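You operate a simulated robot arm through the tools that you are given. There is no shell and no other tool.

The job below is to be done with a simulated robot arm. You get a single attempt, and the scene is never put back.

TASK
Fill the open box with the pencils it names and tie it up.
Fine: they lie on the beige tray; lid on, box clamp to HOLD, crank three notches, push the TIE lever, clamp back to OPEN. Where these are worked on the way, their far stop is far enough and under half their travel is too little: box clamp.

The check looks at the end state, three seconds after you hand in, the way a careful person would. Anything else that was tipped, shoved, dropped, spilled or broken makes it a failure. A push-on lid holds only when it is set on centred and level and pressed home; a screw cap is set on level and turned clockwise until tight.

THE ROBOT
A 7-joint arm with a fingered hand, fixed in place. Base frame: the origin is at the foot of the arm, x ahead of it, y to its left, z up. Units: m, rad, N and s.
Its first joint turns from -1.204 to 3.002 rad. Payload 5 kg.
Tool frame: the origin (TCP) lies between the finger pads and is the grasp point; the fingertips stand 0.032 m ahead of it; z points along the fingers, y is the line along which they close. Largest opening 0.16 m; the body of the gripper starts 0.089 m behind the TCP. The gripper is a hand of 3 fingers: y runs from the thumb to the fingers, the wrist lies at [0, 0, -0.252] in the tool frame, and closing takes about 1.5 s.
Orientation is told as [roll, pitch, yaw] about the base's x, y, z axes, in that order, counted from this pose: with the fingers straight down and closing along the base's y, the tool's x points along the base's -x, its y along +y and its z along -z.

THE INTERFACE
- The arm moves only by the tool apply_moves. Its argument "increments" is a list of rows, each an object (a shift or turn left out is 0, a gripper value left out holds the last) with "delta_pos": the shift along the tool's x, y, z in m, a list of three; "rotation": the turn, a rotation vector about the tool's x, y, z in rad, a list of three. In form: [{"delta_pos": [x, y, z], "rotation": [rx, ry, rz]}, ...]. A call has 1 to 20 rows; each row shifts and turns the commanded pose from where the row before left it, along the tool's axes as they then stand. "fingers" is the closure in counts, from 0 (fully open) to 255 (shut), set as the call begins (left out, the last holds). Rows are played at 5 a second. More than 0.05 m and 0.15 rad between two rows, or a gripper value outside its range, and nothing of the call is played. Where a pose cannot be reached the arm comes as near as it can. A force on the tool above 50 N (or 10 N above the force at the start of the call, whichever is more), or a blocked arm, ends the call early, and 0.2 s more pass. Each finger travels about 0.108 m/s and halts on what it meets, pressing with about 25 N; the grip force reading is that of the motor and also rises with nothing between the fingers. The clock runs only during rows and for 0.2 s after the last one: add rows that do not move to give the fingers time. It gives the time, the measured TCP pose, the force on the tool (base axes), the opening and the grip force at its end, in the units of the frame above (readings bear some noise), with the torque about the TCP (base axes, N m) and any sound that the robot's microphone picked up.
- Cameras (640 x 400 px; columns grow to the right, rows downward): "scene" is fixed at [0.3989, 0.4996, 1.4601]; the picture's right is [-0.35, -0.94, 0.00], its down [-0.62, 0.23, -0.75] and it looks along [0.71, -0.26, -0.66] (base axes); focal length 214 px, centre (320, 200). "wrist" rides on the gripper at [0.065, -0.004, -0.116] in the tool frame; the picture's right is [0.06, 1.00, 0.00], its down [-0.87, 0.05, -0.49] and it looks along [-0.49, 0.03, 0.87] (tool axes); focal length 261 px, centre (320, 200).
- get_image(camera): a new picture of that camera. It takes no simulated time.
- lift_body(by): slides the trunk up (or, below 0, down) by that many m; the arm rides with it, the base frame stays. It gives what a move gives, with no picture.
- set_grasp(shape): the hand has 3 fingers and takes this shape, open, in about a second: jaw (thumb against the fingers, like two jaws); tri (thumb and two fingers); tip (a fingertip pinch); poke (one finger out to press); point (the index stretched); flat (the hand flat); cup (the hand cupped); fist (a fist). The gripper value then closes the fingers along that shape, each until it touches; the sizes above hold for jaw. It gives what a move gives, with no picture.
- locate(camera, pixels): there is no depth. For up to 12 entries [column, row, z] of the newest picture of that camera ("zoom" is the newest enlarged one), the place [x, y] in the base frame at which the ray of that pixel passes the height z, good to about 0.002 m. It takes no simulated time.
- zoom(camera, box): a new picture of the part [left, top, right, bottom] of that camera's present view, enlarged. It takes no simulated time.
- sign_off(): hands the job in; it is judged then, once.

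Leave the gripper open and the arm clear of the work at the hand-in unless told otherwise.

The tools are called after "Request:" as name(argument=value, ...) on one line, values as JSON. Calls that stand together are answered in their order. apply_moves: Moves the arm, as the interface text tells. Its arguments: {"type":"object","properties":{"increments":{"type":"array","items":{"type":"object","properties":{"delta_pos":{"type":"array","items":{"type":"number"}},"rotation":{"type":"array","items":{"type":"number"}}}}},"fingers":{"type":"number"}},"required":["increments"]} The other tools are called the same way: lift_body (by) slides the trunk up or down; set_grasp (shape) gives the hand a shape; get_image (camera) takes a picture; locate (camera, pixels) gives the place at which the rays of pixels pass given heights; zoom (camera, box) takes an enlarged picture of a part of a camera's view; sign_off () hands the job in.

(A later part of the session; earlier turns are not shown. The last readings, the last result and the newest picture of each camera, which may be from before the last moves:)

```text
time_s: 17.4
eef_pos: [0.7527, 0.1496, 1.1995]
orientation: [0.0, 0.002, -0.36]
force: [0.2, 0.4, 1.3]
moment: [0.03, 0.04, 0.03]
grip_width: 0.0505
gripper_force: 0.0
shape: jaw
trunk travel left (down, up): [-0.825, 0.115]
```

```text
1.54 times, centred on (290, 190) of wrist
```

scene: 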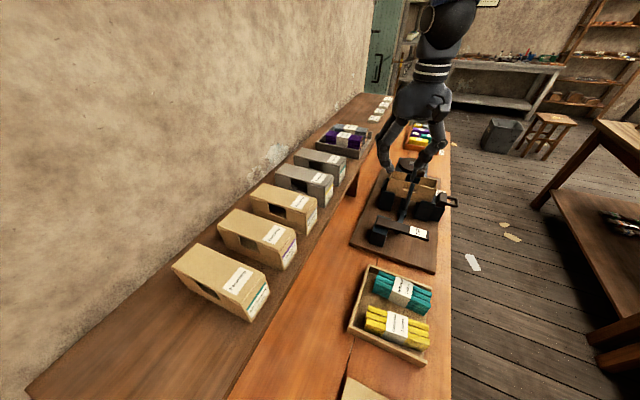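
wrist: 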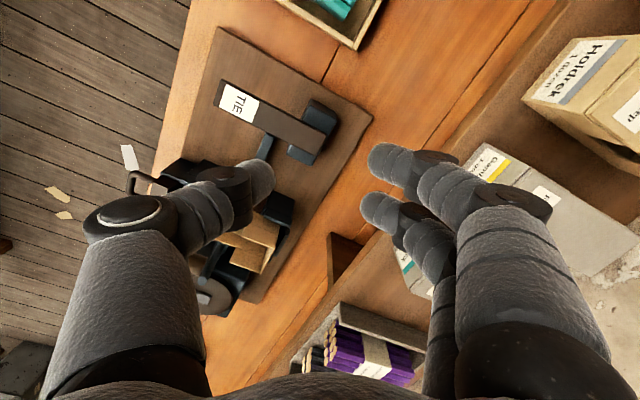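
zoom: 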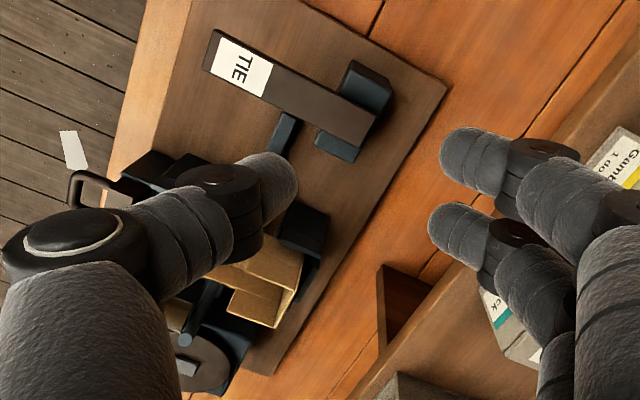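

The finished boxes show a thin lid plate flush on the rim, label end to the front, so the lid has a plug below. I check how the "tip" shape closes: perhaps only one finger opposes the thumb.

Request:
set_grasp(shape="tip")

Request:
apply_moves(increments=[{}, {}, {}, {}, {}, {}, {}], fingers=175)

Request:
get_image(camera="wrist")

Request:
zoom(camera="scene", box=[370, 90, 450, 180])

```text
time_s: 18.3
eef_pos: [0.7527, 0.1497, 1.2002]
orientation: [0.0, -0.001, -0.357]
force: [0.0, 0.2, -0.1]
moment: [0.01, 0.0, 0.02]
grip_width: 0.1598
gripper_force: 0.1
shape: tip
trunk travel left (down, up): [-0.825, 0.115]
```

```text
time_s: 19.9
eef_pos: [0.7514, 0.1492, 1.2001]
orientation: [0.001, -0.001, -0.359]
force: [0.2, -0.1, -0.9]
moment: [-0.03, -0.01, -0.01]
grip_width: 0.0507
gripper_force: 0.0
shape: tip
trunk travel left (down, up): [-0.825, 0.115]
```

```text
taken
```

wrist: 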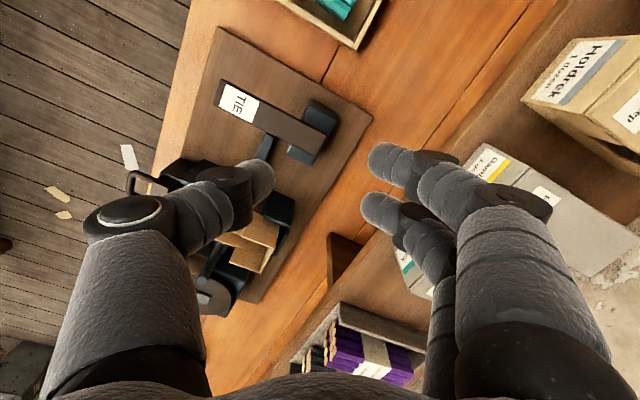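

```text
4.44 times, centred on (410, 135) of scene
```

zoom: 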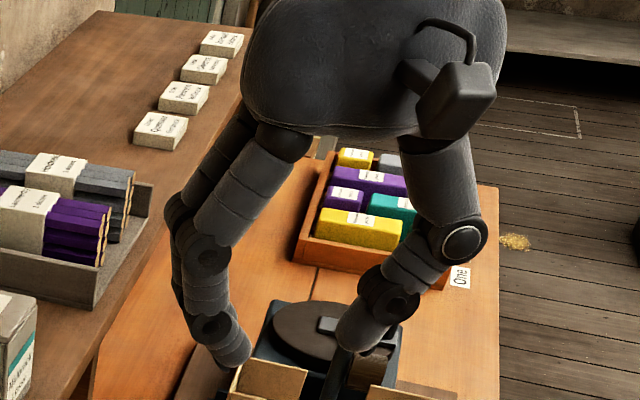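

"Tip" looks the same as jaw, so I stay with jaw. Now I go back to yaw 45° and take a close view of the open box for an accurate position.

Request:
set_grasp(shape="jaw")

Request:
apply_moves(increments=[{"rotation": [0, 0, -0.143]}, {"rotation": [0, 0, -0.143]}, {"rotation": [0, 0, -0.143]}, {"rotation": [0, 0, -0.143]}, {"rotation": [0, 0, -0.143]}, {"rotation": [0, 0, -0.143]}, {"rotation": [0, 0, -0.143]}, {"rotation": [0, 0, -0.143]}, {"delta_pos": [0.0213, -0.0359, 0.0143]}, {"delta_pos": [0.0213, -0.0359, 0.0143]}, {"delta_pos": [0.0213, -0.0359, 0.0143]}, {"delta_pos": [0.0213, -0.0359, 0.0143]}, {"delta_pos": [0.0213, -0.0359, 0.0143]}, {"delta_pos": [0.0213, -0.0359, 0.0143]}, {"delta_pos": [0.0213, -0.0359, 0.0143]}, {}], fingers=0)

Request:
get_image(camera="wrist")

Request:
zoom(camera="wrist", box=[200, 60, 440, 320])

```text
time_s: 20.8
eef_pos: [0.753, 0.1497, 1.1996]
orientation: [-0.001, -0.001, -0.357]
force: [0.9, -0.1, 0.8]
moment: [0.0, -0.01, -0.01]
grip_width: 0.1598
gripper_force: 0.0
shape: jaw
trunk travel left (down, up): [-0.825, 0.115]
```

```text
time_s: 24.2
eef_pos: [0.8247, -0.1321, 1.0991]
orientation: [0.0, -0.001, 0.787]
force: [-0.4, 0.7, 0.9]
moment: [-0.05, 0.02, 0.0]
grip_width: 0.1598
gripper_force: 0.0
shape: jaw
trunk travel left (down, up): [-0.825, 0.115]
```

```text
taken
```

wrist: 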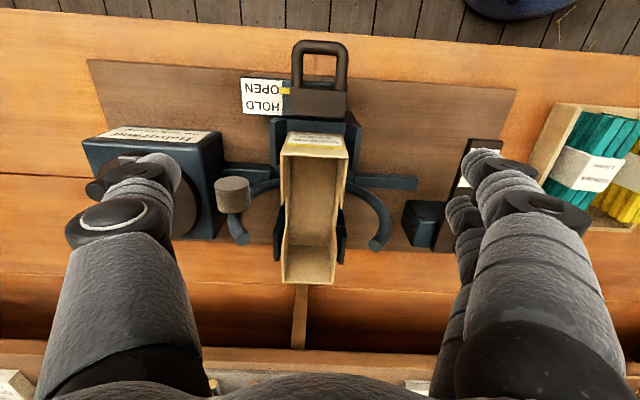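

```text
1.54 times, centred on (320, 190) of wrist
```

zoom: 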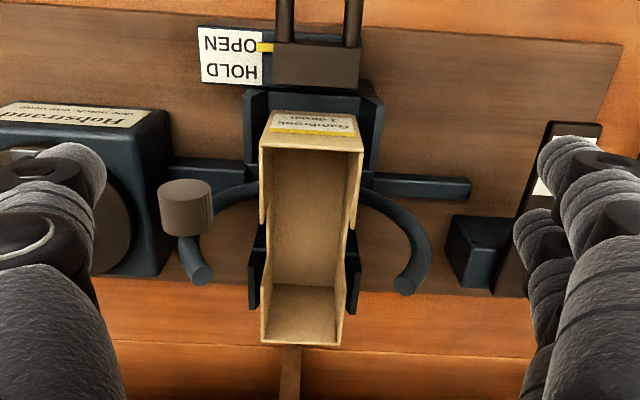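

Request:
zoom(camera="wrist", box=[260, 120, 370, 295])

Request:
zoom(camera="wrist", box=[210, 30, 380, 150])

```text
2.29 times, centred on (315, 208) of wrist
```

zoom: 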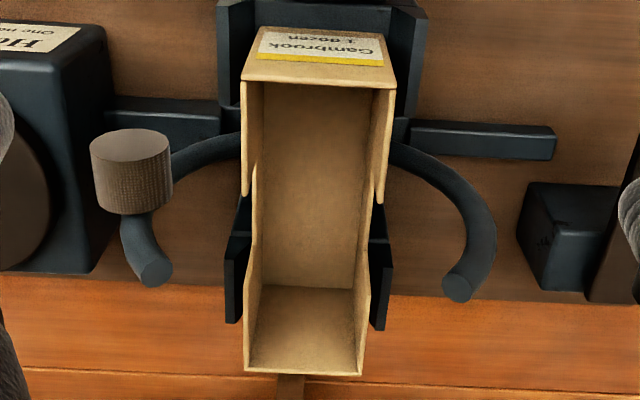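

```text
3.33 times, centred on (295, 90) of wrist
```

zoom: 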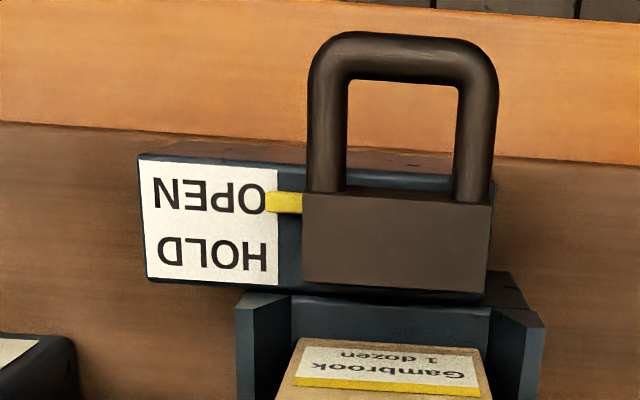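

I locate the rim corners at z=0.986 and horn tips at 1.01.

Request:
locate(camera="wrist", pixels=[[280.5, 155.6, 0.986], [348.2, 159.5, 0.986], [281.4, 284, 0.986], [333.8, 285.3, 0.986], [376.1, 246, 1.01], [242.9, 239.4, 1.01], [283.6, 206.3, 0.986], [341.6, 208, 0.986]])

```text
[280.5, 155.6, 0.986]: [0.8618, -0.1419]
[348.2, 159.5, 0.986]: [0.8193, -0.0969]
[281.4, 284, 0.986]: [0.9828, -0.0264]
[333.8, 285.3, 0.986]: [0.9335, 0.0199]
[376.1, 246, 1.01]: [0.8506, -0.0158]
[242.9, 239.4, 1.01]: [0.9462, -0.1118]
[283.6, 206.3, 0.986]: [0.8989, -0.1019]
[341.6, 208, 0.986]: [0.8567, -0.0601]
```

Box centre is about (0.898,-0.0615) with its axis at 45°. Now I fly to above the yellow bundle, with the fingers pre-set to 0.068 m so that the thumb clears the teal bundle, and yaw to 50.8°.

Request:
apply_moves(increments=[{"delta_pos": [-0.005, 0.0445, 0.0045]}, {"delta_pos": [-0.005, 0.0445, 0.0045]}, {"delta_pos": [-0.005, 0.0445, 0.0045]}, {"delta_pos": [-0.005, 0.0445, 0.0045]}, {"delta_pos": [-0.005, 0.0445, 0.0045]}, {"delta_pos": [-0.005, 0.0445, 0.0045]}, {"delta_pos": [-0.005, 0.0445, 0.0045]}, {"delta_pos": [-0.005, 0.0445, 0.0045]}, {"delta_pos": [-0.005, 0.0445, 0.0045]}, {"delta_pos": [-0.005, 0.0445, 0.0045]}, {"delta_pos": [-0.005, 0.0445, 0.0045]}, {"rotation": [0, 0, -0.1]}, {}, {}], fingers=147)

Request:
get_image(camera="wrist")

Request:
get_image(camera="scene")

```text
time_s: 27.2
eef_pos: [0.5175, 0.2519, 1.0511]
orientation: [0.0, 0.001, 0.886]
force: [-0.9, -0.8, -0.3]
moment: [0.04, -0.01, 0.02]
grip_width: 0.0685
gripper_force: 0.1
shape: jaw
trunk travel left (down, up): [-0.825, 0.115]
```

```text
taken
```

wrist: 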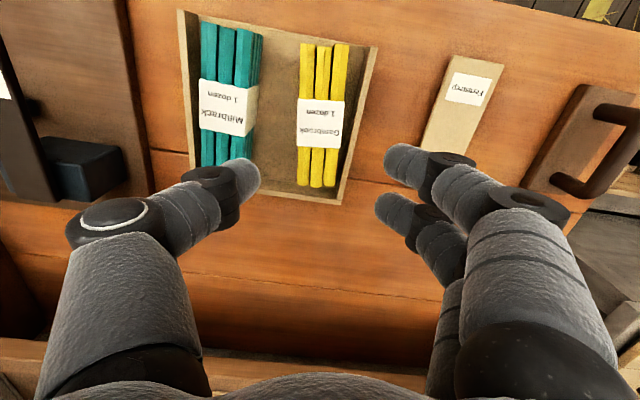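

```text
taken
```

scene: 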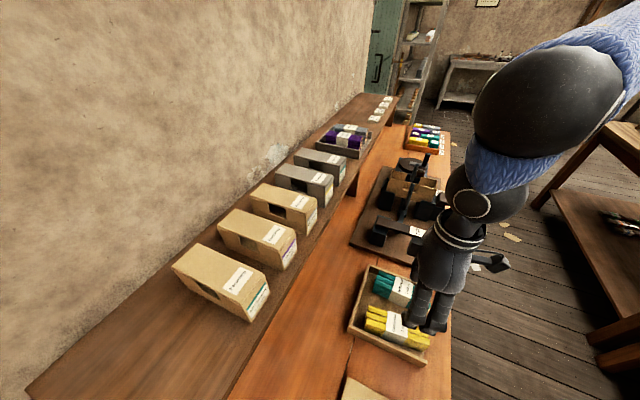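

The bundle is centred and aligned between the fingers (its middle line runs from (325,45) to (317,187), as expected). I descend to TCP z≈0.898, so the fingertips overlap the upper 2 cm of the bundle.

Request:
apply_moves(increments=[{"delta_pos": [0, 0, 0.035]}, {"delta_pos": [0, 0, 0.035]}, {"delta_pos": [0, 0, 0.03]}, {"delta_pos": [0, 0, 0.02]}, {"delta_pos": [0, 0, 0.015]}, {"delta_pos": [0, 0, 0.01]}, {"delta_pos": [0, 0, 0.008]}, {}])

Request:
get_image(camera="wrist")

Request:
zoom(camera="scene", box=[340, 230, 480, 380])

```text
time_s: 29.0
eef_pos: [0.5167, 0.2516, 0.8974]
orientation: [0.0, 0.001, 0.887]
force: [0.0, -0.1, 0.0]
moment: [0.03, -0.01, 0.0]
grip_width: 0.0686
gripper_force: 0.1
shape: jaw
trunk travel left (down, up): [-0.825, 0.115]
```

```text
taken
```

wrist: 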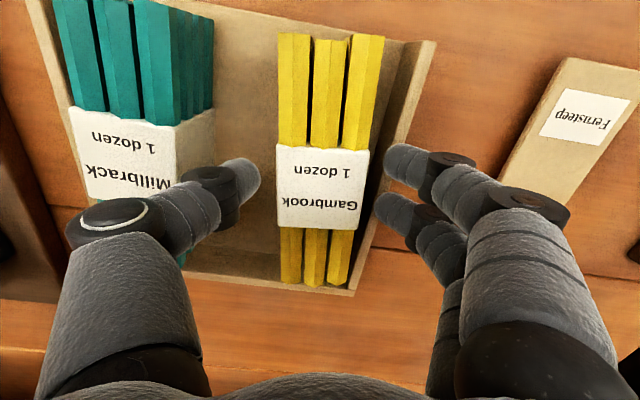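

```text
2.67 times, centred on (410, 305) of scene
```

zoom: 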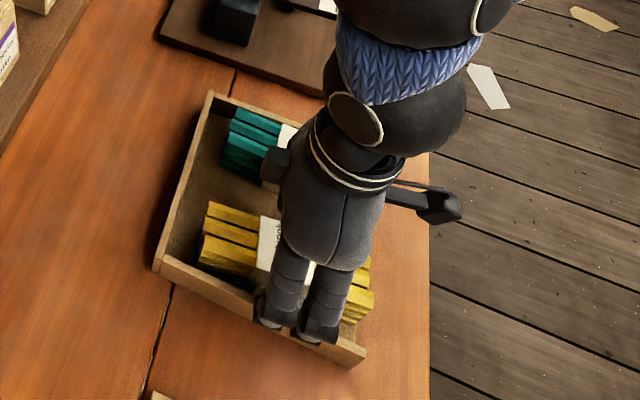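

The fingers straddle the band properly. I close on the bundle.

Request:
apply_moves(increments=[{}, {}, {}, {}, {}], fingers=220)

Request:
get_image(camera="wrist")

```text
time_s: 30.2
eef_pos: [0.5171, 0.2519, 0.898]
orientation: [0.0, 0.001, 0.888]
force: [-0.1, -0.9, 1.0]
moment: [0.0, -0.02, 0.0]
grip_width: 0.0415
gripper_force: 25.4
shape: jaw
trunk travel left (down, up): [-0.825, 0.115]
```

```text
taken
```

wrist: 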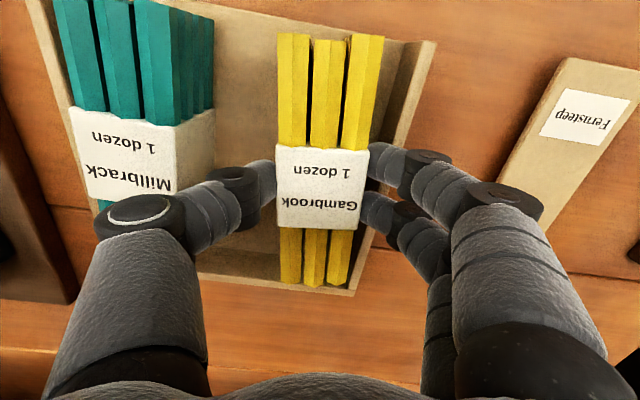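

Gripped at 0.0415 m with 25 N. I lift gently and check that it hangs level.

Request:
apply_moves(increments=[{"delta_pos": [0, 0, -0.01]}, {"delta_pos": [0, 0, -0.02]}, {"delta_pos": [0, 0, -0.03]}, {"delta_pos": [0, 0, -0.03]}, {}])

Request:
get_image(camera="wrist")

Request:
zoom(camera="scene", box=[340, 200, 500, 380])

```text
time_s: 31.4
eef_pos: [0.5183, 0.2515, 0.9873]
orientation: [-0.001, 0.0, 0.889]
force: [0.3, -0.4, -1.1]
moment: [-0.03, 0.02, -0.01]
grip_width: 0.0414
gripper_force: 24.9
shape: jaw
trunk travel left (down, up): [-0.825, 0.115]
```

```text
taken
```

wrist: 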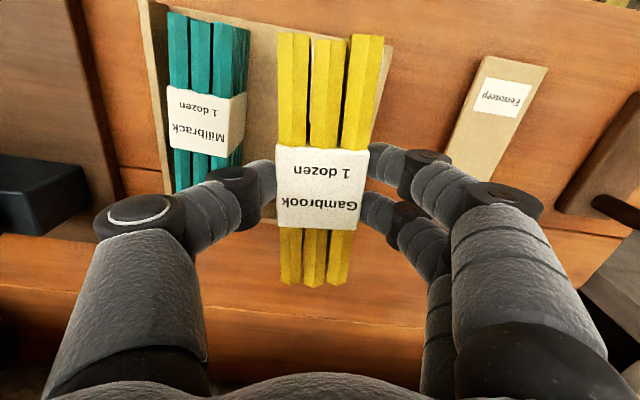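

```text
2.22 times, centred on (420, 290) of scene
```

zoom: 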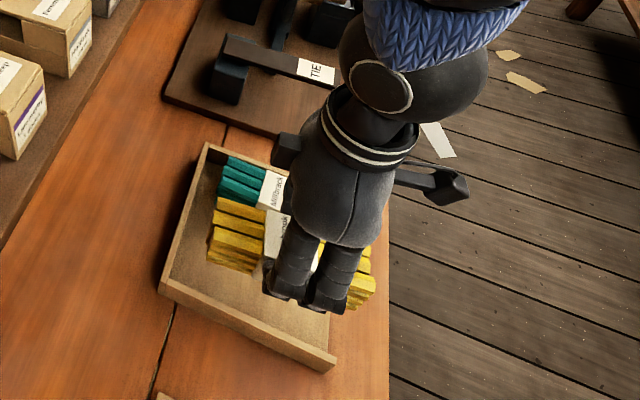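

The bundle hangs level and centred. I raise it, turn back to yaw 45° and carry it to above the box at about (0.898,-0.0615), staying above the horns.

Request:
apply_moves(increments=[{"delta_pos": [0, 0, -0.04]}, {"delta_pos": [0, 0, -0.04]}, {"delta_pos": [0, 0, -0.04]}, {"delta_pos": [0, 0, -0.03], "rotation": [0, 0, 0.1036]}, {"delta_pos": [-0.00429, -0.04453, 0]}, {"delta_pos": [-0.00429, -0.04453, 0]}, {"delta_pos": [-0.00429, -0.04453, 0]}, {"delta_pos": [-0.00429, -0.04453, 0]}, {"delta_pos": [-0.00429, -0.04453, 0]}, {"delta_pos": [-0.00429, -0.04453, 0]}, {"delta_pos": [-0.00429, -0.04453, 0]}, {"delta_pos": [-0.00429, -0.04453, 0]}, {"delta_pos": [-0.00429, -0.04453, 0]}, {"delta_pos": [-0.00429, -0.04453, 0]}, {"delta_pos": [-0.00429, -0.04453, 0]}, {}, {}])

Request:
get_image(camera="wrist")

Request:
zoom(camera="scene", box=[360, 80, 480, 230])

```text
time_s: 35.0
eef_pos: [0.896, -0.0644, 1.1388]
orientation: [0.0, 0.0, 0.782]
force: [0.5, -0.2, -1.7]
moment: [-0.03, 0.0, 0.0]
grip_width: 0.0415
gripper_force: 25.6
shape: jaw
trunk travel left (down, up): [-0.825, 0.115]
```

```text
taken
```

wrist: 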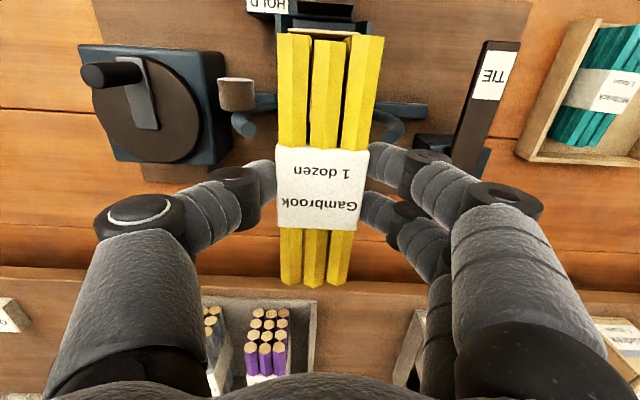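

```text
2.67 times, centred on (420, 155) of scene
```

zoom: 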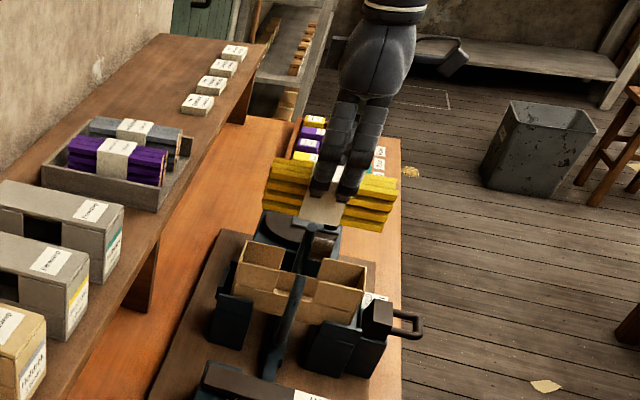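

I correct by 3.5 mm in depth and lower until the bundle is just above the rim, then check alignment.

Request:
apply_moves(increments=[{"delta_pos": [-0.0035, 0, 0.025], "rotation": [0, 0, -0.003]}, {"delta_pos": [0, 0, 0.025]}, {"delta_pos": [0, 0, 0.02]}, {}, {}])

Request:
get_image(camera="wrist")

Request:
zoom(camera="scene", box=[365, 110, 465, 220])

```text
time_s: 36.2
eef_pos: [0.8984, -0.0611, 1.0691]
orientation: [0.0, 0.0, 0.784]
force: [-0.7, 0.2, -1.8]
moment: [-0.01, -0.01, 0.03]
grip_width: 0.0415
gripper_force: 24.4
shape: jaw
trunk travel left (down, up): [-0.825, 0.115]
```

```text
taken
```

wrist: 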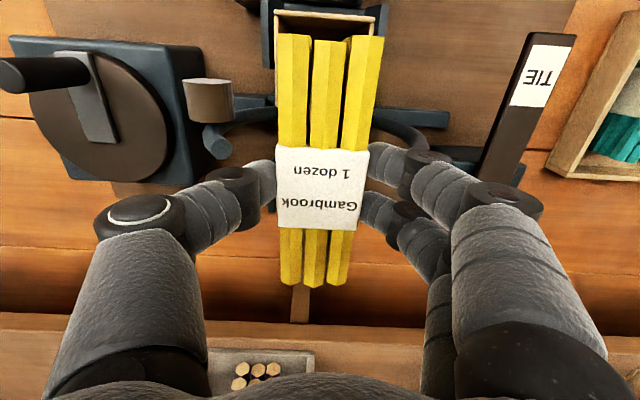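

```text
3.64 times, centred on (415, 165) of scene
```

zoom: 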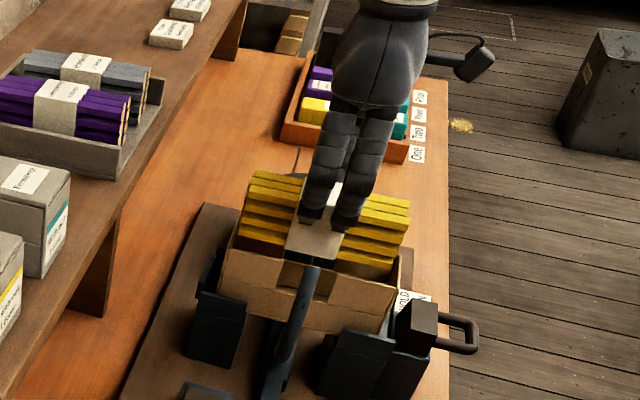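

I zoom on the near rim of the box (top of the wrist view) to check side alignment.

Request:
zoom(camera="wrist", box=[250, 0, 410, 100])

Request:
zoom(camera="scene", box=[380, 140, 450, 200])

```text
4.00 times, centred on (330, 50) of wrist
```

zoom: 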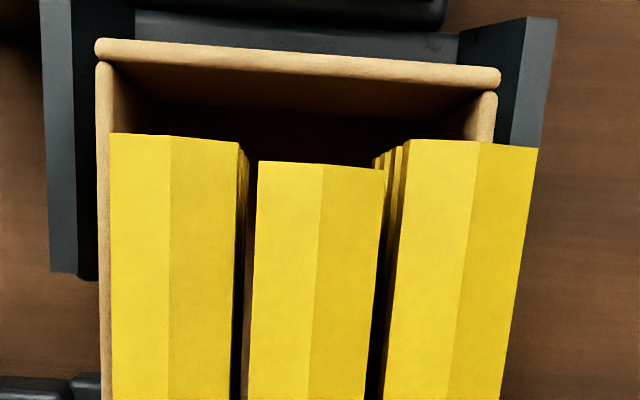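

```text
6.67 times, centred on (415, 170) of scene
```

zoom: 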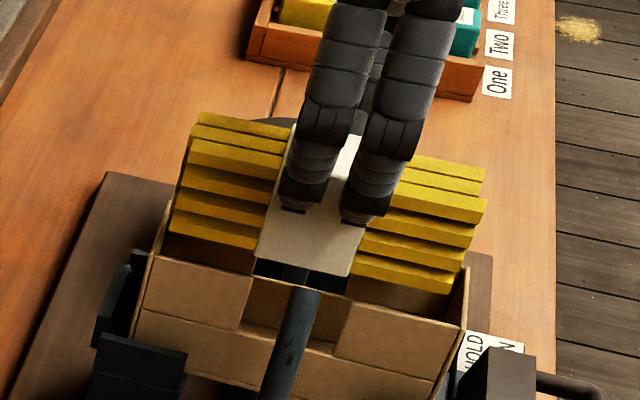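

Request:
locate(camera="wrist", pixels=[[273.75, 12.5, 0.986], [375, 18.75, 0.986], [275.2, 40, 0.986], [373, 28, 0.986], [274.5, 95, 0.986], [273.75, 12.5, 0.99], [375, 18.75, 0.99]])

```text
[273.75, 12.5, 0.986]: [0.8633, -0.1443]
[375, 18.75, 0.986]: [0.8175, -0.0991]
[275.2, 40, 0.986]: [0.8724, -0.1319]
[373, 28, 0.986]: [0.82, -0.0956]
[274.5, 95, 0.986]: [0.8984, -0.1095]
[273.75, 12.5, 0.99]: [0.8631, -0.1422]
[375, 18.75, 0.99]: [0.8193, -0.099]
```

The box's middle is about 1.5 mm further to the right than my TCP, so I shift by that and lower in small steps, watching the force.

Request:
apply_moves(increments=[{"delta_pos": [0.0005, -0.0015, 0.005]}, {"delta_pos": [0, 0, 0.008]}, {"delta_pos": [0, 0, 0.008]}, {"delta_pos": [0, 0, 0.008]}, {}])

Request:
get_image(camera="wrist")

Request:
zoom(camera="scene", box=[380, 140, 450, 200])

```text
time_s: 37.4
eef_pos: [0.8987, -0.0617, 1.0387]
orientation: [0.0, 0.001, 0.785]
force: [0.7, 0.7, -2.3]
moment: [-0.01, 0.01, -0.01]
grip_width: 0.0414
gripper_force: 25.2
shape: jaw
trunk travel left (down, up): [-0.825, 0.115]
```

```text
taken
```

wrist: 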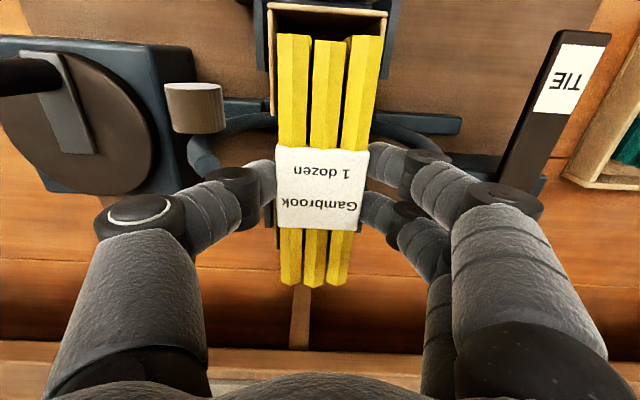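

```text
6.67 times, centred on (415, 170) of scene
```

zoom: 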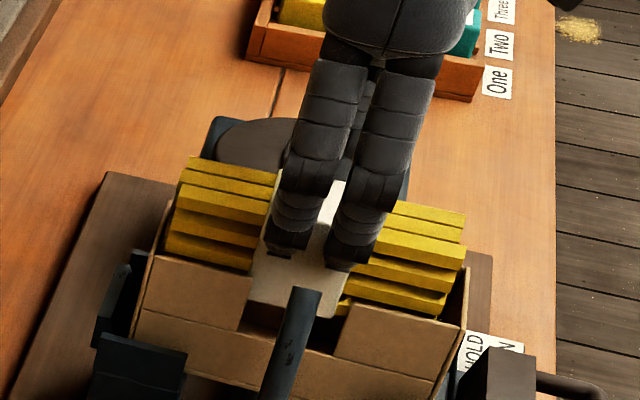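

The bundle has entered the box with no contact force. I check the margins at the near rim.

Request:
zoom(camera="wrist", box=[230, 0, 420, 120])

Request:
zoom(camera="wrist", box=[160, 80, 260, 210])

```text
3.33 times, centred on (325, 60) of wrist
```

zoom: 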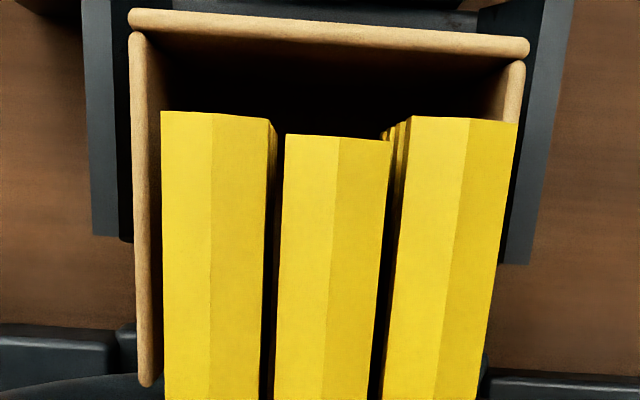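

```text
3.08 times, centred on (210, 145) of wrist
```

zoom: 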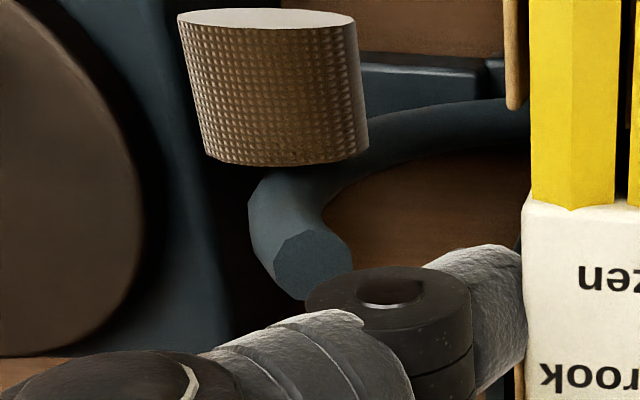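

Margins are fine. I go down further in small steps, and check the force as the thumb nears the horn tip.

Request:
apply_moves(increments=[{"delta_pos": [0, -0.0008, 0.006]}, {"delta_pos": [0, 0, 0.006]}, {"delta_pos": [0, 0, 0.006]}, {"delta_pos": [0, 0, 0.006]}, {}])

Request:
get_image(camera="wrist")

Request:
zoom(camera="scene", box=[380, 140, 450, 200])

```text
time_s: 38.6
eef_pos: [0.8997, -0.0616, 1.0139]
orientation: [0.0, 0.0, 0.787]
force: [0.2, -0.3, -2.8]
moment: [-0.03, 0.05, -0.04]
grip_width: 0.0413
gripper_force: 24.7
shape: jaw
trunk travel left (down, up): [-0.825, 0.115]
```

```text
taken
```

wrist: 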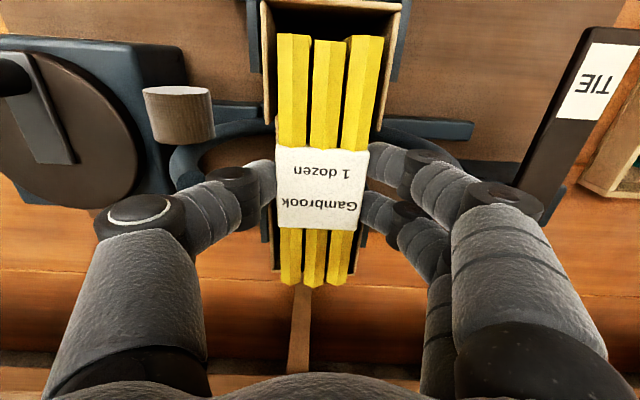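

```text
6.67 times, centred on (415, 170) of scene
```

zoom: 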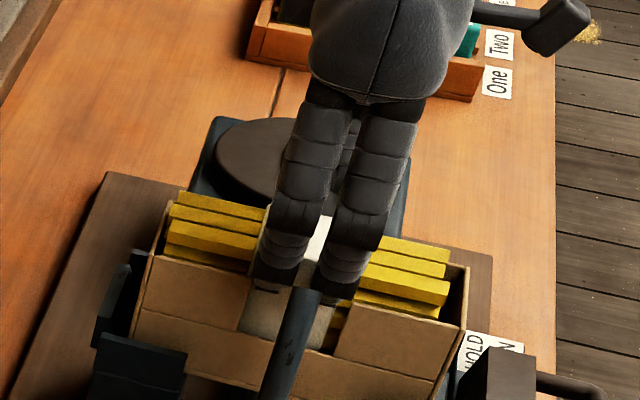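

No contact yet (force only the bundle's weight). Continue in 3–4 mm steps.

Request:
apply_moves(increments=[{"delta_pos": [0, 0, 0.004]}, {"delta_pos": [0, 0, 0.004]}, {}])

Request:
zoom(camera="wrist", box=[90, 80, 290, 260])

Request:
zoom(camera="wrist", box=[330, 80, 550, 280])

```text
time_s: 39.4
eef_pos: [0.8998, -0.0608, 1.0064]
orientation: [0.001, 0.0, 0.785]
force: [-0.5, 0.5, -2.9]
moment: [0.03, 0.0, 0.0]
grip_width: 0.0413
gripper_force: 25.2
shape: jaw
trunk travel left (down, up): [-0.825, 0.115]
```

```text
2.22 times, centred on (190, 170) of wrist
```

zoom: 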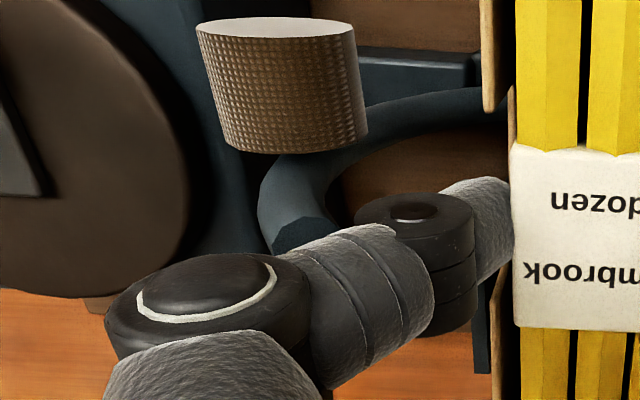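

```text
2.00 times, centred on (440, 180) of wrist
```

zoom: 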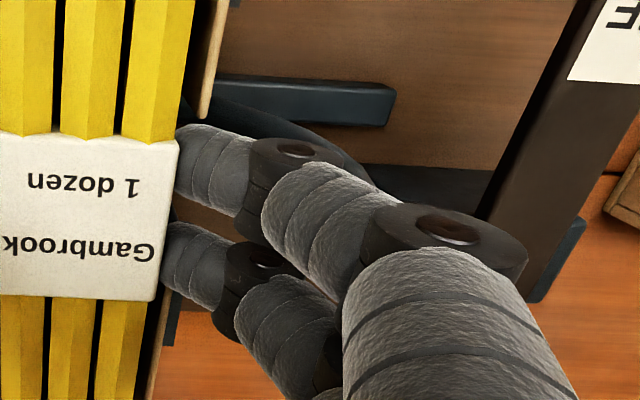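

Request:
apply_moves(increments=[{"delta_pos": [0, 0, 0.003]}, {"delta_pos": [0, 0, 0.003]}, {}])

```text
time_s: 40.2
eef_pos: [0.8994, -0.0617, 1.0003]
orientation: [0.001, -0.001, 0.786]
force: [-0.3, -0.3, -2.1]
moment: [0.02, 0.02, 0.01]
grip_width: 0.0411
gripper_force: 25.1
shape: jaw
trunk travel left (down, up): [-0.825, 0.115]
```

Still no contact at TCP z=1.000. I go on in 3 mm steps.

Request:
apply_moves(increments=[{"delta_pos": [0, 0, 0.003]}, {"delta_pos": [0, 0, 0.003]}, {}])

Request:
zoom(camera="wrist", box=[90, 80, 290, 260])

Request:
zoom(camera="scene", box=[380, 140, 450, 200])

```text
time_s: 41.0
eef_pos: [0.8992, -0.0612, 0.9946]
orientation: [-0.001, -0.002, 0.785]
force: [0.1, -0.8, -1.5]
moment: [0.03, 0.01, 0.0]
grip_width: 0.0413
gripper_force: 24.6
shape: jaw
trunk travel left (down, up): [-0.825, 0.115]
```

```text
2.22 times, centred on (190, 170) of wrist
```

zoom: 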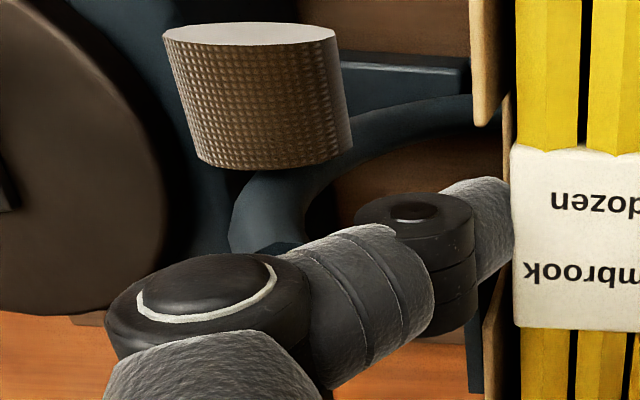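

```text
6.67 times, centred on (415, 170) of scene
```

zoom: 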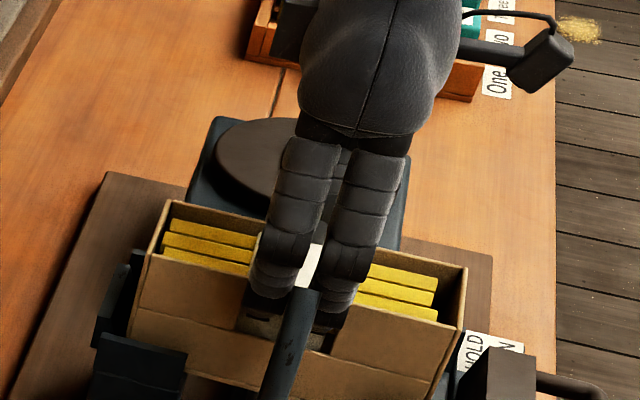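

The bundle's top is now just below the rim, still no contact. Continue down slowly.

Request:
apply_moves(increments=[{"delta_pos": [0, 0, 0.003]}, {"delta_pos": [0, 0, 0.003]}, {}])

```text
time_s: 41.8
eef_pos: [0.8997, -0.0625, 0.9885]
orientation: [-0.001, -0.001, 0.786]
force: [-0.6, 0.3, -1.7]
moment: [0.02, 0.01, -0.02]
grip_width: 0.0414
gripper_force: 25.2
shape: jaw
trunk travel left (down, up): [-0.825, 0.115]
```

Request:
apply_moves(increments=[{"delta_pos": [0, 0, 0.002]}, {"delta_pos": [0, 0, 0.002]}, {}])

Request:
zoom(camera="scene", box=[380, 150, 450, 210])

Request:
get_image(camera="wrist")

```text
time_s: 42.6
eef_pos: [0.8996, -0.0616, 0.9849]
orientation: [0.0, 0.0, 0.786]
force: [0.6, -1.0, 5.3]
moment: [-0.03, -0.01, 0.03]
grip_width: 0.0413
gripper_force: 24.5
shape: jaw
trunk travel left (down, up): [-0.825, 0.115]
```

```text
6.67 times, centred on (415, 180) of scene
```

zoom: 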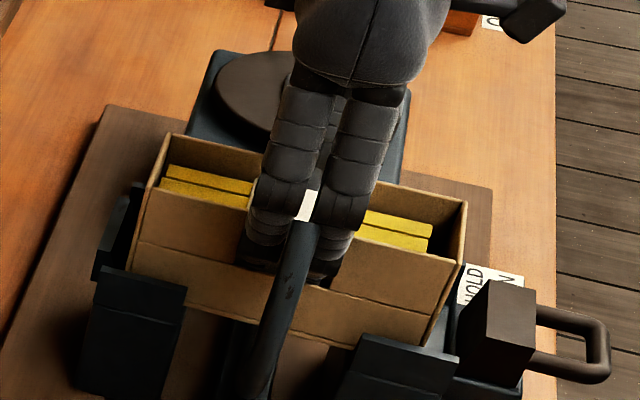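

```text
taken
```

wrist: 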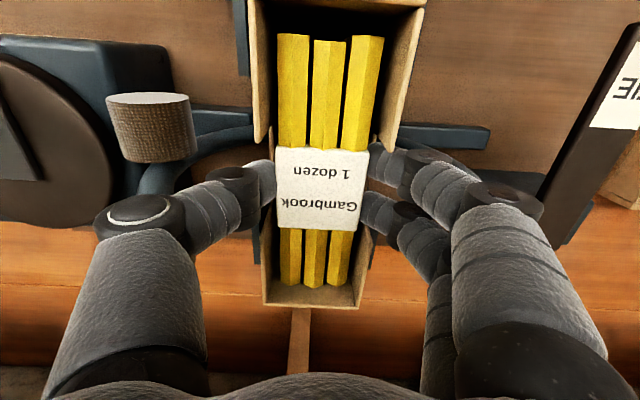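

A contact force of about 7 N appears: the bundle seems to stand on the box floor. I open the fingers slightly to 0.052 m and look.

Request:
apply_moves(increments=[{}, {}, {}], fingers=172)

Request:
get_image(camera="wrist")

Request:
zoom(camera="scene", box=[380, 150, 450, 210])

```text
time_s: 43.4
eef_pos: [0.8994, -0.0608, 0.9842]
orientation: [0.0, 0.001, 0.785]
force: [-0.5, -0.4, -0.8]
moment: [0.01, 0.01, -0.03]
grip_width: 0.0516
gripper_force: 0.0
shape: jaw
trunk travel left (down, up): [-0.825, 0.115]
```

```text
taken
```

wrist: 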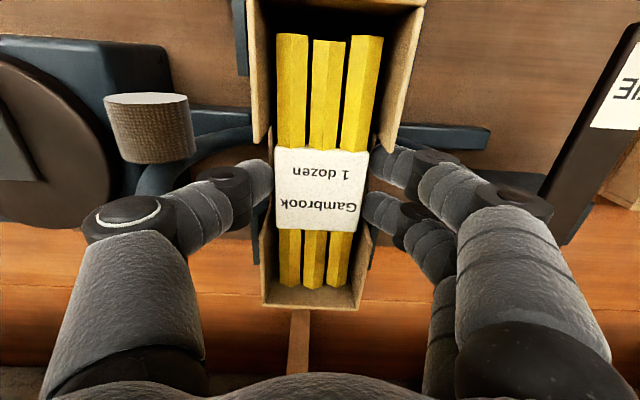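

```text
6.67 times, centred on (415, 180) of scene
```

zoom: 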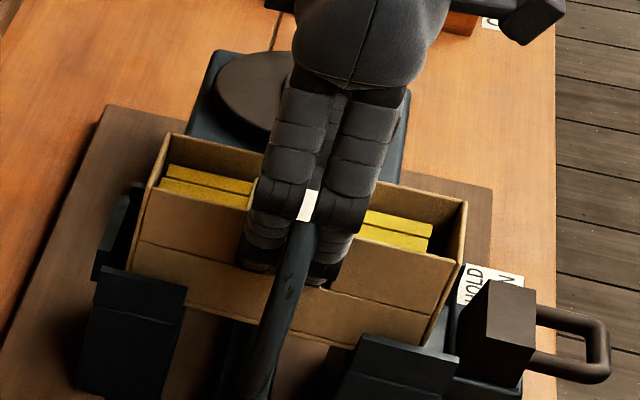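

The bundle stands free in the box. I raise the hand straight up.

Request:
apply_moves(increments=[{"delta_pos": [0, 0, -0.005]}, {"delta_pos": [0, 0, -0.01]}, {"delta_pos": [0, 0, -0.02]}, {"delta_pos": [0, 0, -0.03]}, {"delta_pos": [0, 0, -0.03]}, {"delta_pos": [0, 0, -0.03]}, {}])

Request:
get_image(camera="wrist")

Request:
zoom(camera="scene", box=[380, 150, 450, 210])

```text
time_s: 45.0
eef_pos: [0.9006, -0.0622, 1.1089]
orientation: [0.0, 0.0, 0.784]
force: [0.0, -0.5, -0.7]
moment: [0.02, 0.0, -0.04]
grip_width: 0.0517
gripper_force: 0.0
shape: jaw
trunk travel left (down, up): [-0.825, 0.115]
```

```text
taken
```

wrist: 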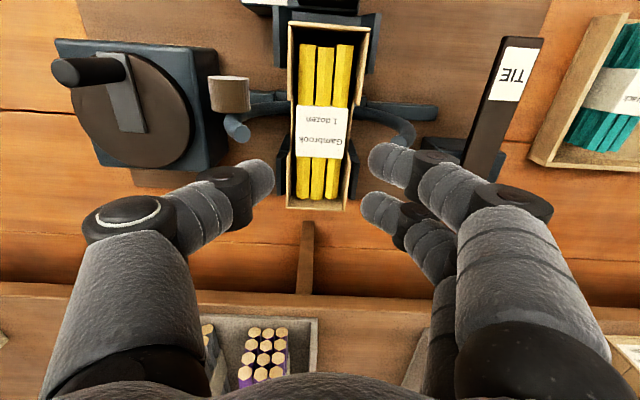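

```text
6.67 times, centred on (415, 180) of scene
```

zoom: 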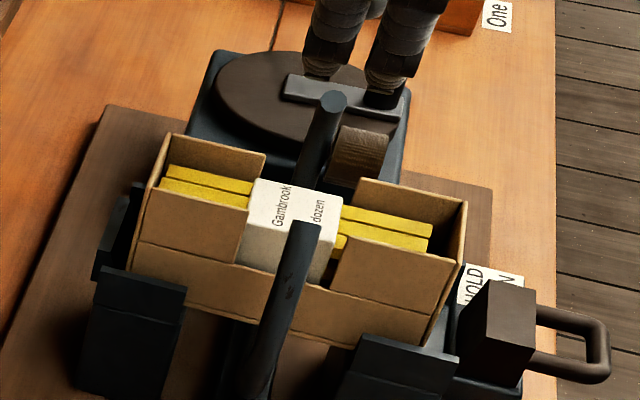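

The bundle sits well inside the box. From here I re-measure the rim for the lid placement.

Request:
zoom(camera="wrist", box=[260, 0, 390, 220])

Request:
zoom(camera="wrist", box=[270, 0, 390, 75])

Request:
zoom(camera="wrist", box=[270, 150, 390, 225])

```text
1.82 times, centred on (325, 110) of wrist
```

zoom: 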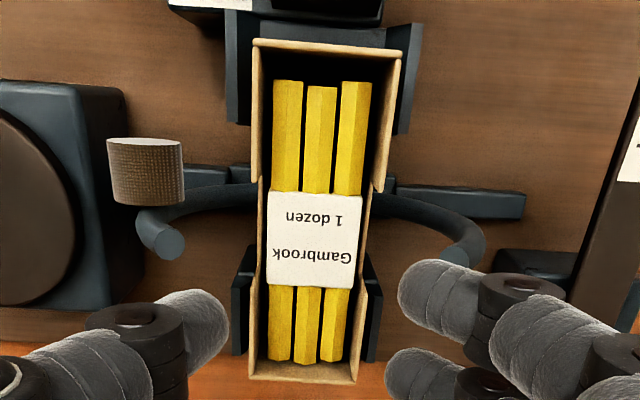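

```text
5.33 times, centred on (330, 38) of wrist
```

zoom: 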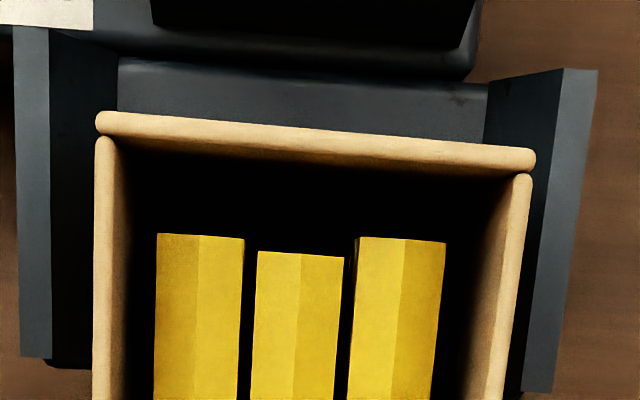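

```text
5.33 times, centred on (330, 188) of wrist
```

zoom: 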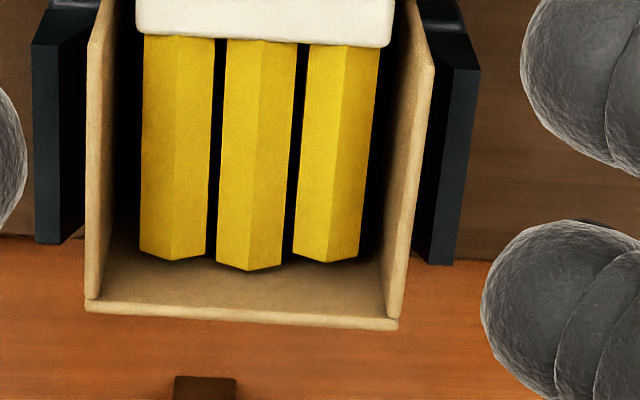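

Request:
locate(camera="wrist", pixels=[[287.8, 21.5, 0.986], [370.3, 28.2, 0.986], [285.9, 209, 0.986], [344.6, 212, 0.986], [287.8, 21.5, 0.992], [370.3, 28.2, 0.992], [285.9, 209, 0.992], [344.6, 212, 0.992]])

Request:
zoom(camera="scene", box=[385, 160, 440, 210])

```text
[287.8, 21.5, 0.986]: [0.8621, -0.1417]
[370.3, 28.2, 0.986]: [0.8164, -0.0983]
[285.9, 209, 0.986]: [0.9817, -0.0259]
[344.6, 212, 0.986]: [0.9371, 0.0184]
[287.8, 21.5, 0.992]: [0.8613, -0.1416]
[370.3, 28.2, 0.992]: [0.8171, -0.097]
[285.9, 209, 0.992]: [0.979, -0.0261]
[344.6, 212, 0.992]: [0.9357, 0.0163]
```

```text
8.00 times, centred on (412, 185) of scene
```

zoom: 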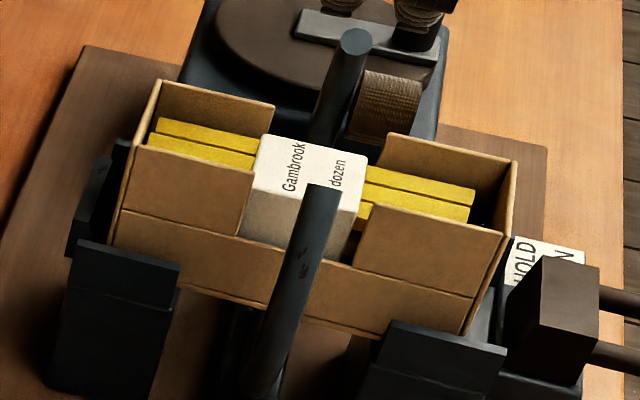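

Box centre measured again at (0.899,-0.062). For the lid I want to grip at mid-length so that the fingers pass into the windows. I first test with the empty hand, opening 0.064 m, whether the fingers clear the horns down to TCP z≈1.008.

Request:
apply_moves(increments=[{"delta_pos": [0, 0, 0.02]}, {"delta_pos": [0, 0, 0.02]}, {"delta_pos": [0, 0, 0.02]}, {"delta_pos": [0, 0, 0.015]}, {}], fingers=153)

Request:
get_image(camera="wrist")

```text
time_s: 46.2
eef_pos: [0.8994, -0.0616, 1.0347]
orientation: [0.0, 0.0, 0.786]
force: [-0.1, -0.4, 0.9]
moment: [0.03, -0.01, 0.0]
grip_width: 0.0635
gripper_force: 0.0
shape: jaw
trunk travel left (down, up): [-0.825, 0.115]
```

```text
taken
```

wrist: 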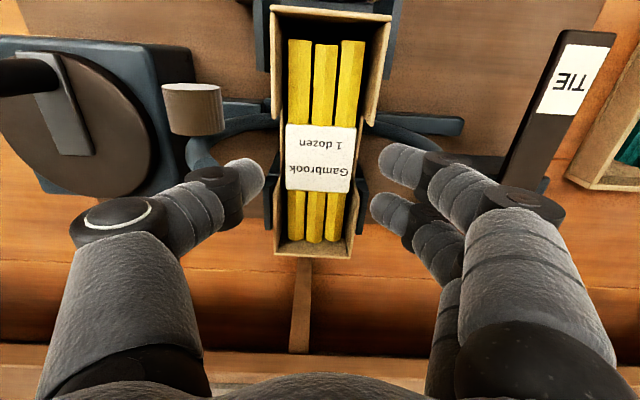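

Request:
apply_moves(increments=[{"delta_pos": [0, 0, 0.006]}, {"delta_pos": [0, 0, 0.006]}, {}])

Request:
zoom(camera="wrist", box=[60, 70, 300, 270])

Request:
zoom(camera="wrist", box=[320, 70, 560, 270])

```text
time_s: 47.0
eef_pos: [0.8987, -0.0615, 1.0226]
orientation: [0.002, 0.0, 0.787]
force: [-0.8, 0.4, -0.4]
moment: [-0.01, 0.01, 0.02]
grip_width: 0.0632
gripper_force: 0.0
shape: jaw
trunk travel left (down, up): [-0.825, 0.115]
```

```text
2.00 times, centred on (180, 170) of wrist
```

zoom: 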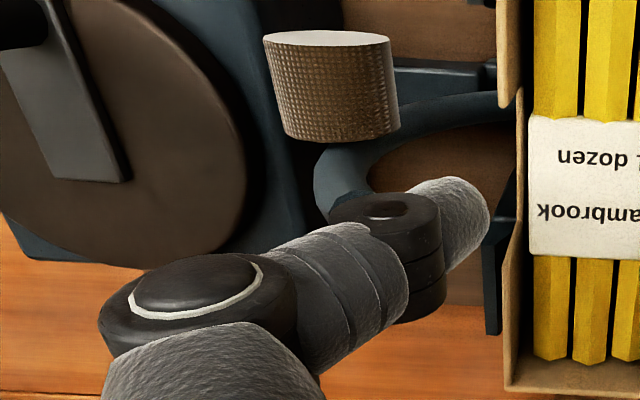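

```text
2.00 times, centred on (440, 170) of wrist
```

zoom: 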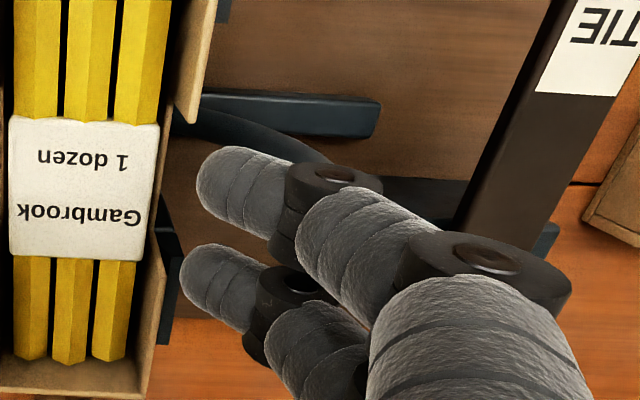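

Request:
apply_moves(increments=[{"delta_pos": [0, 0, 0.004]}, {"delta_pos": [0, 0, 0.003]}, {}])

```text
time_s: 47.8
eef_pos: [0.8991, -0.0617, 1.0162]
orientation: [0.0, 0.001, 0.786]
force: [-0.7, 0.1, -0.5]
moment: [-0.03, -0.05, 0.01]
grip_width: 0.0632
gripper_force: 0.0
shape: jaw
trunk travel left (down, up): [-0.825, 0.115]
```

Request:
apply_moves(increments=[{"delta_pos": [0, 0, 0.004]}, {"delta_pos": [0, 0, 0.003]}, {}])

Request:
zoom(camera="wrist", box=[60, 70, 300, 270])

Request:
zoom(camera="scene", box=[380, 140, 450, 200])

```text
time_s: 48.6
eef_pos: [0.8995, -0.0614, 1.0085]
orientation: [-0.001, -0.001, 0.785]
force: [0.6, 0.8, -0.4]
moment: [0.03, -0.02, 0.02]
grip_width: 0.0634
gripper_force: 0.1
shape: jaw
trunk travel left (down, up): [-0.825, 0.115]
```

```text
2.00 times, centred on (180, 170) of wrist
```

zoom: 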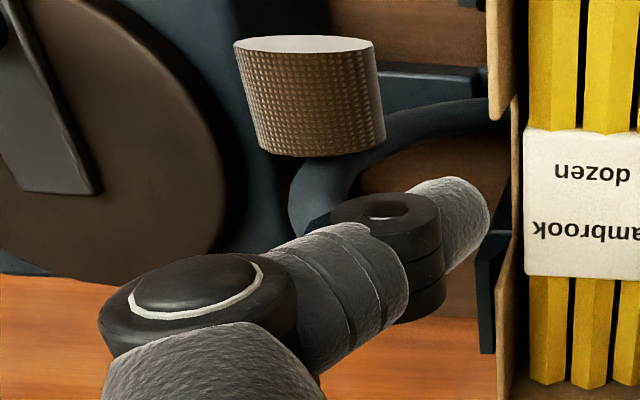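

```text
6.67 times, centred on (415, 170) of scene
```

zoom: 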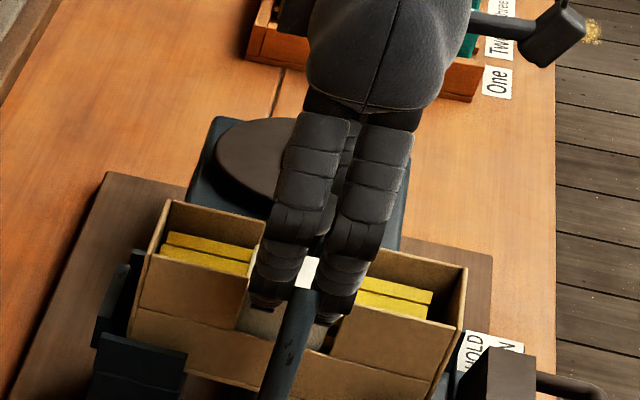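

No contact even at 1.0085. I go down to about 1.000 and then open a little (0.075 m) to test the release as well.

Request:
apply_moves(increments=[{"delta_pos": [0, 0, 0.004]}, {"delta_pos": [0, 0, 0.004]}, {}])

Request:
apply_moves(increments=[{}, {}, {}], fingers=136)

```text
time_s: 49.4
eef_pos: [0.8995, -0.0619, 1.0001]
orientation: [0.0, 0.002, 0.784]
force: [-1.1, 0.5, -0.3]
moment: [0.0, 0.02, -0.01]
grip_width: 0.0633
gripper_force: 0.1
shape: jaw
trunk travel left (down, up): [-0.825, 0.115]
```

```text
time_s: 50.2
eef_pos: [0.8987, -0.0614, 1.0003]
orientation: [0.0, 0.001, 0.786]
force: [0.0, 0.5, -0.2]
moment: [-0.02, 0.0, 0.01]
grip_width: 0.0738
gripper_force: 0.1
shape: jaw
trunk travel left (down, up): [-0.825, 0.115]
```

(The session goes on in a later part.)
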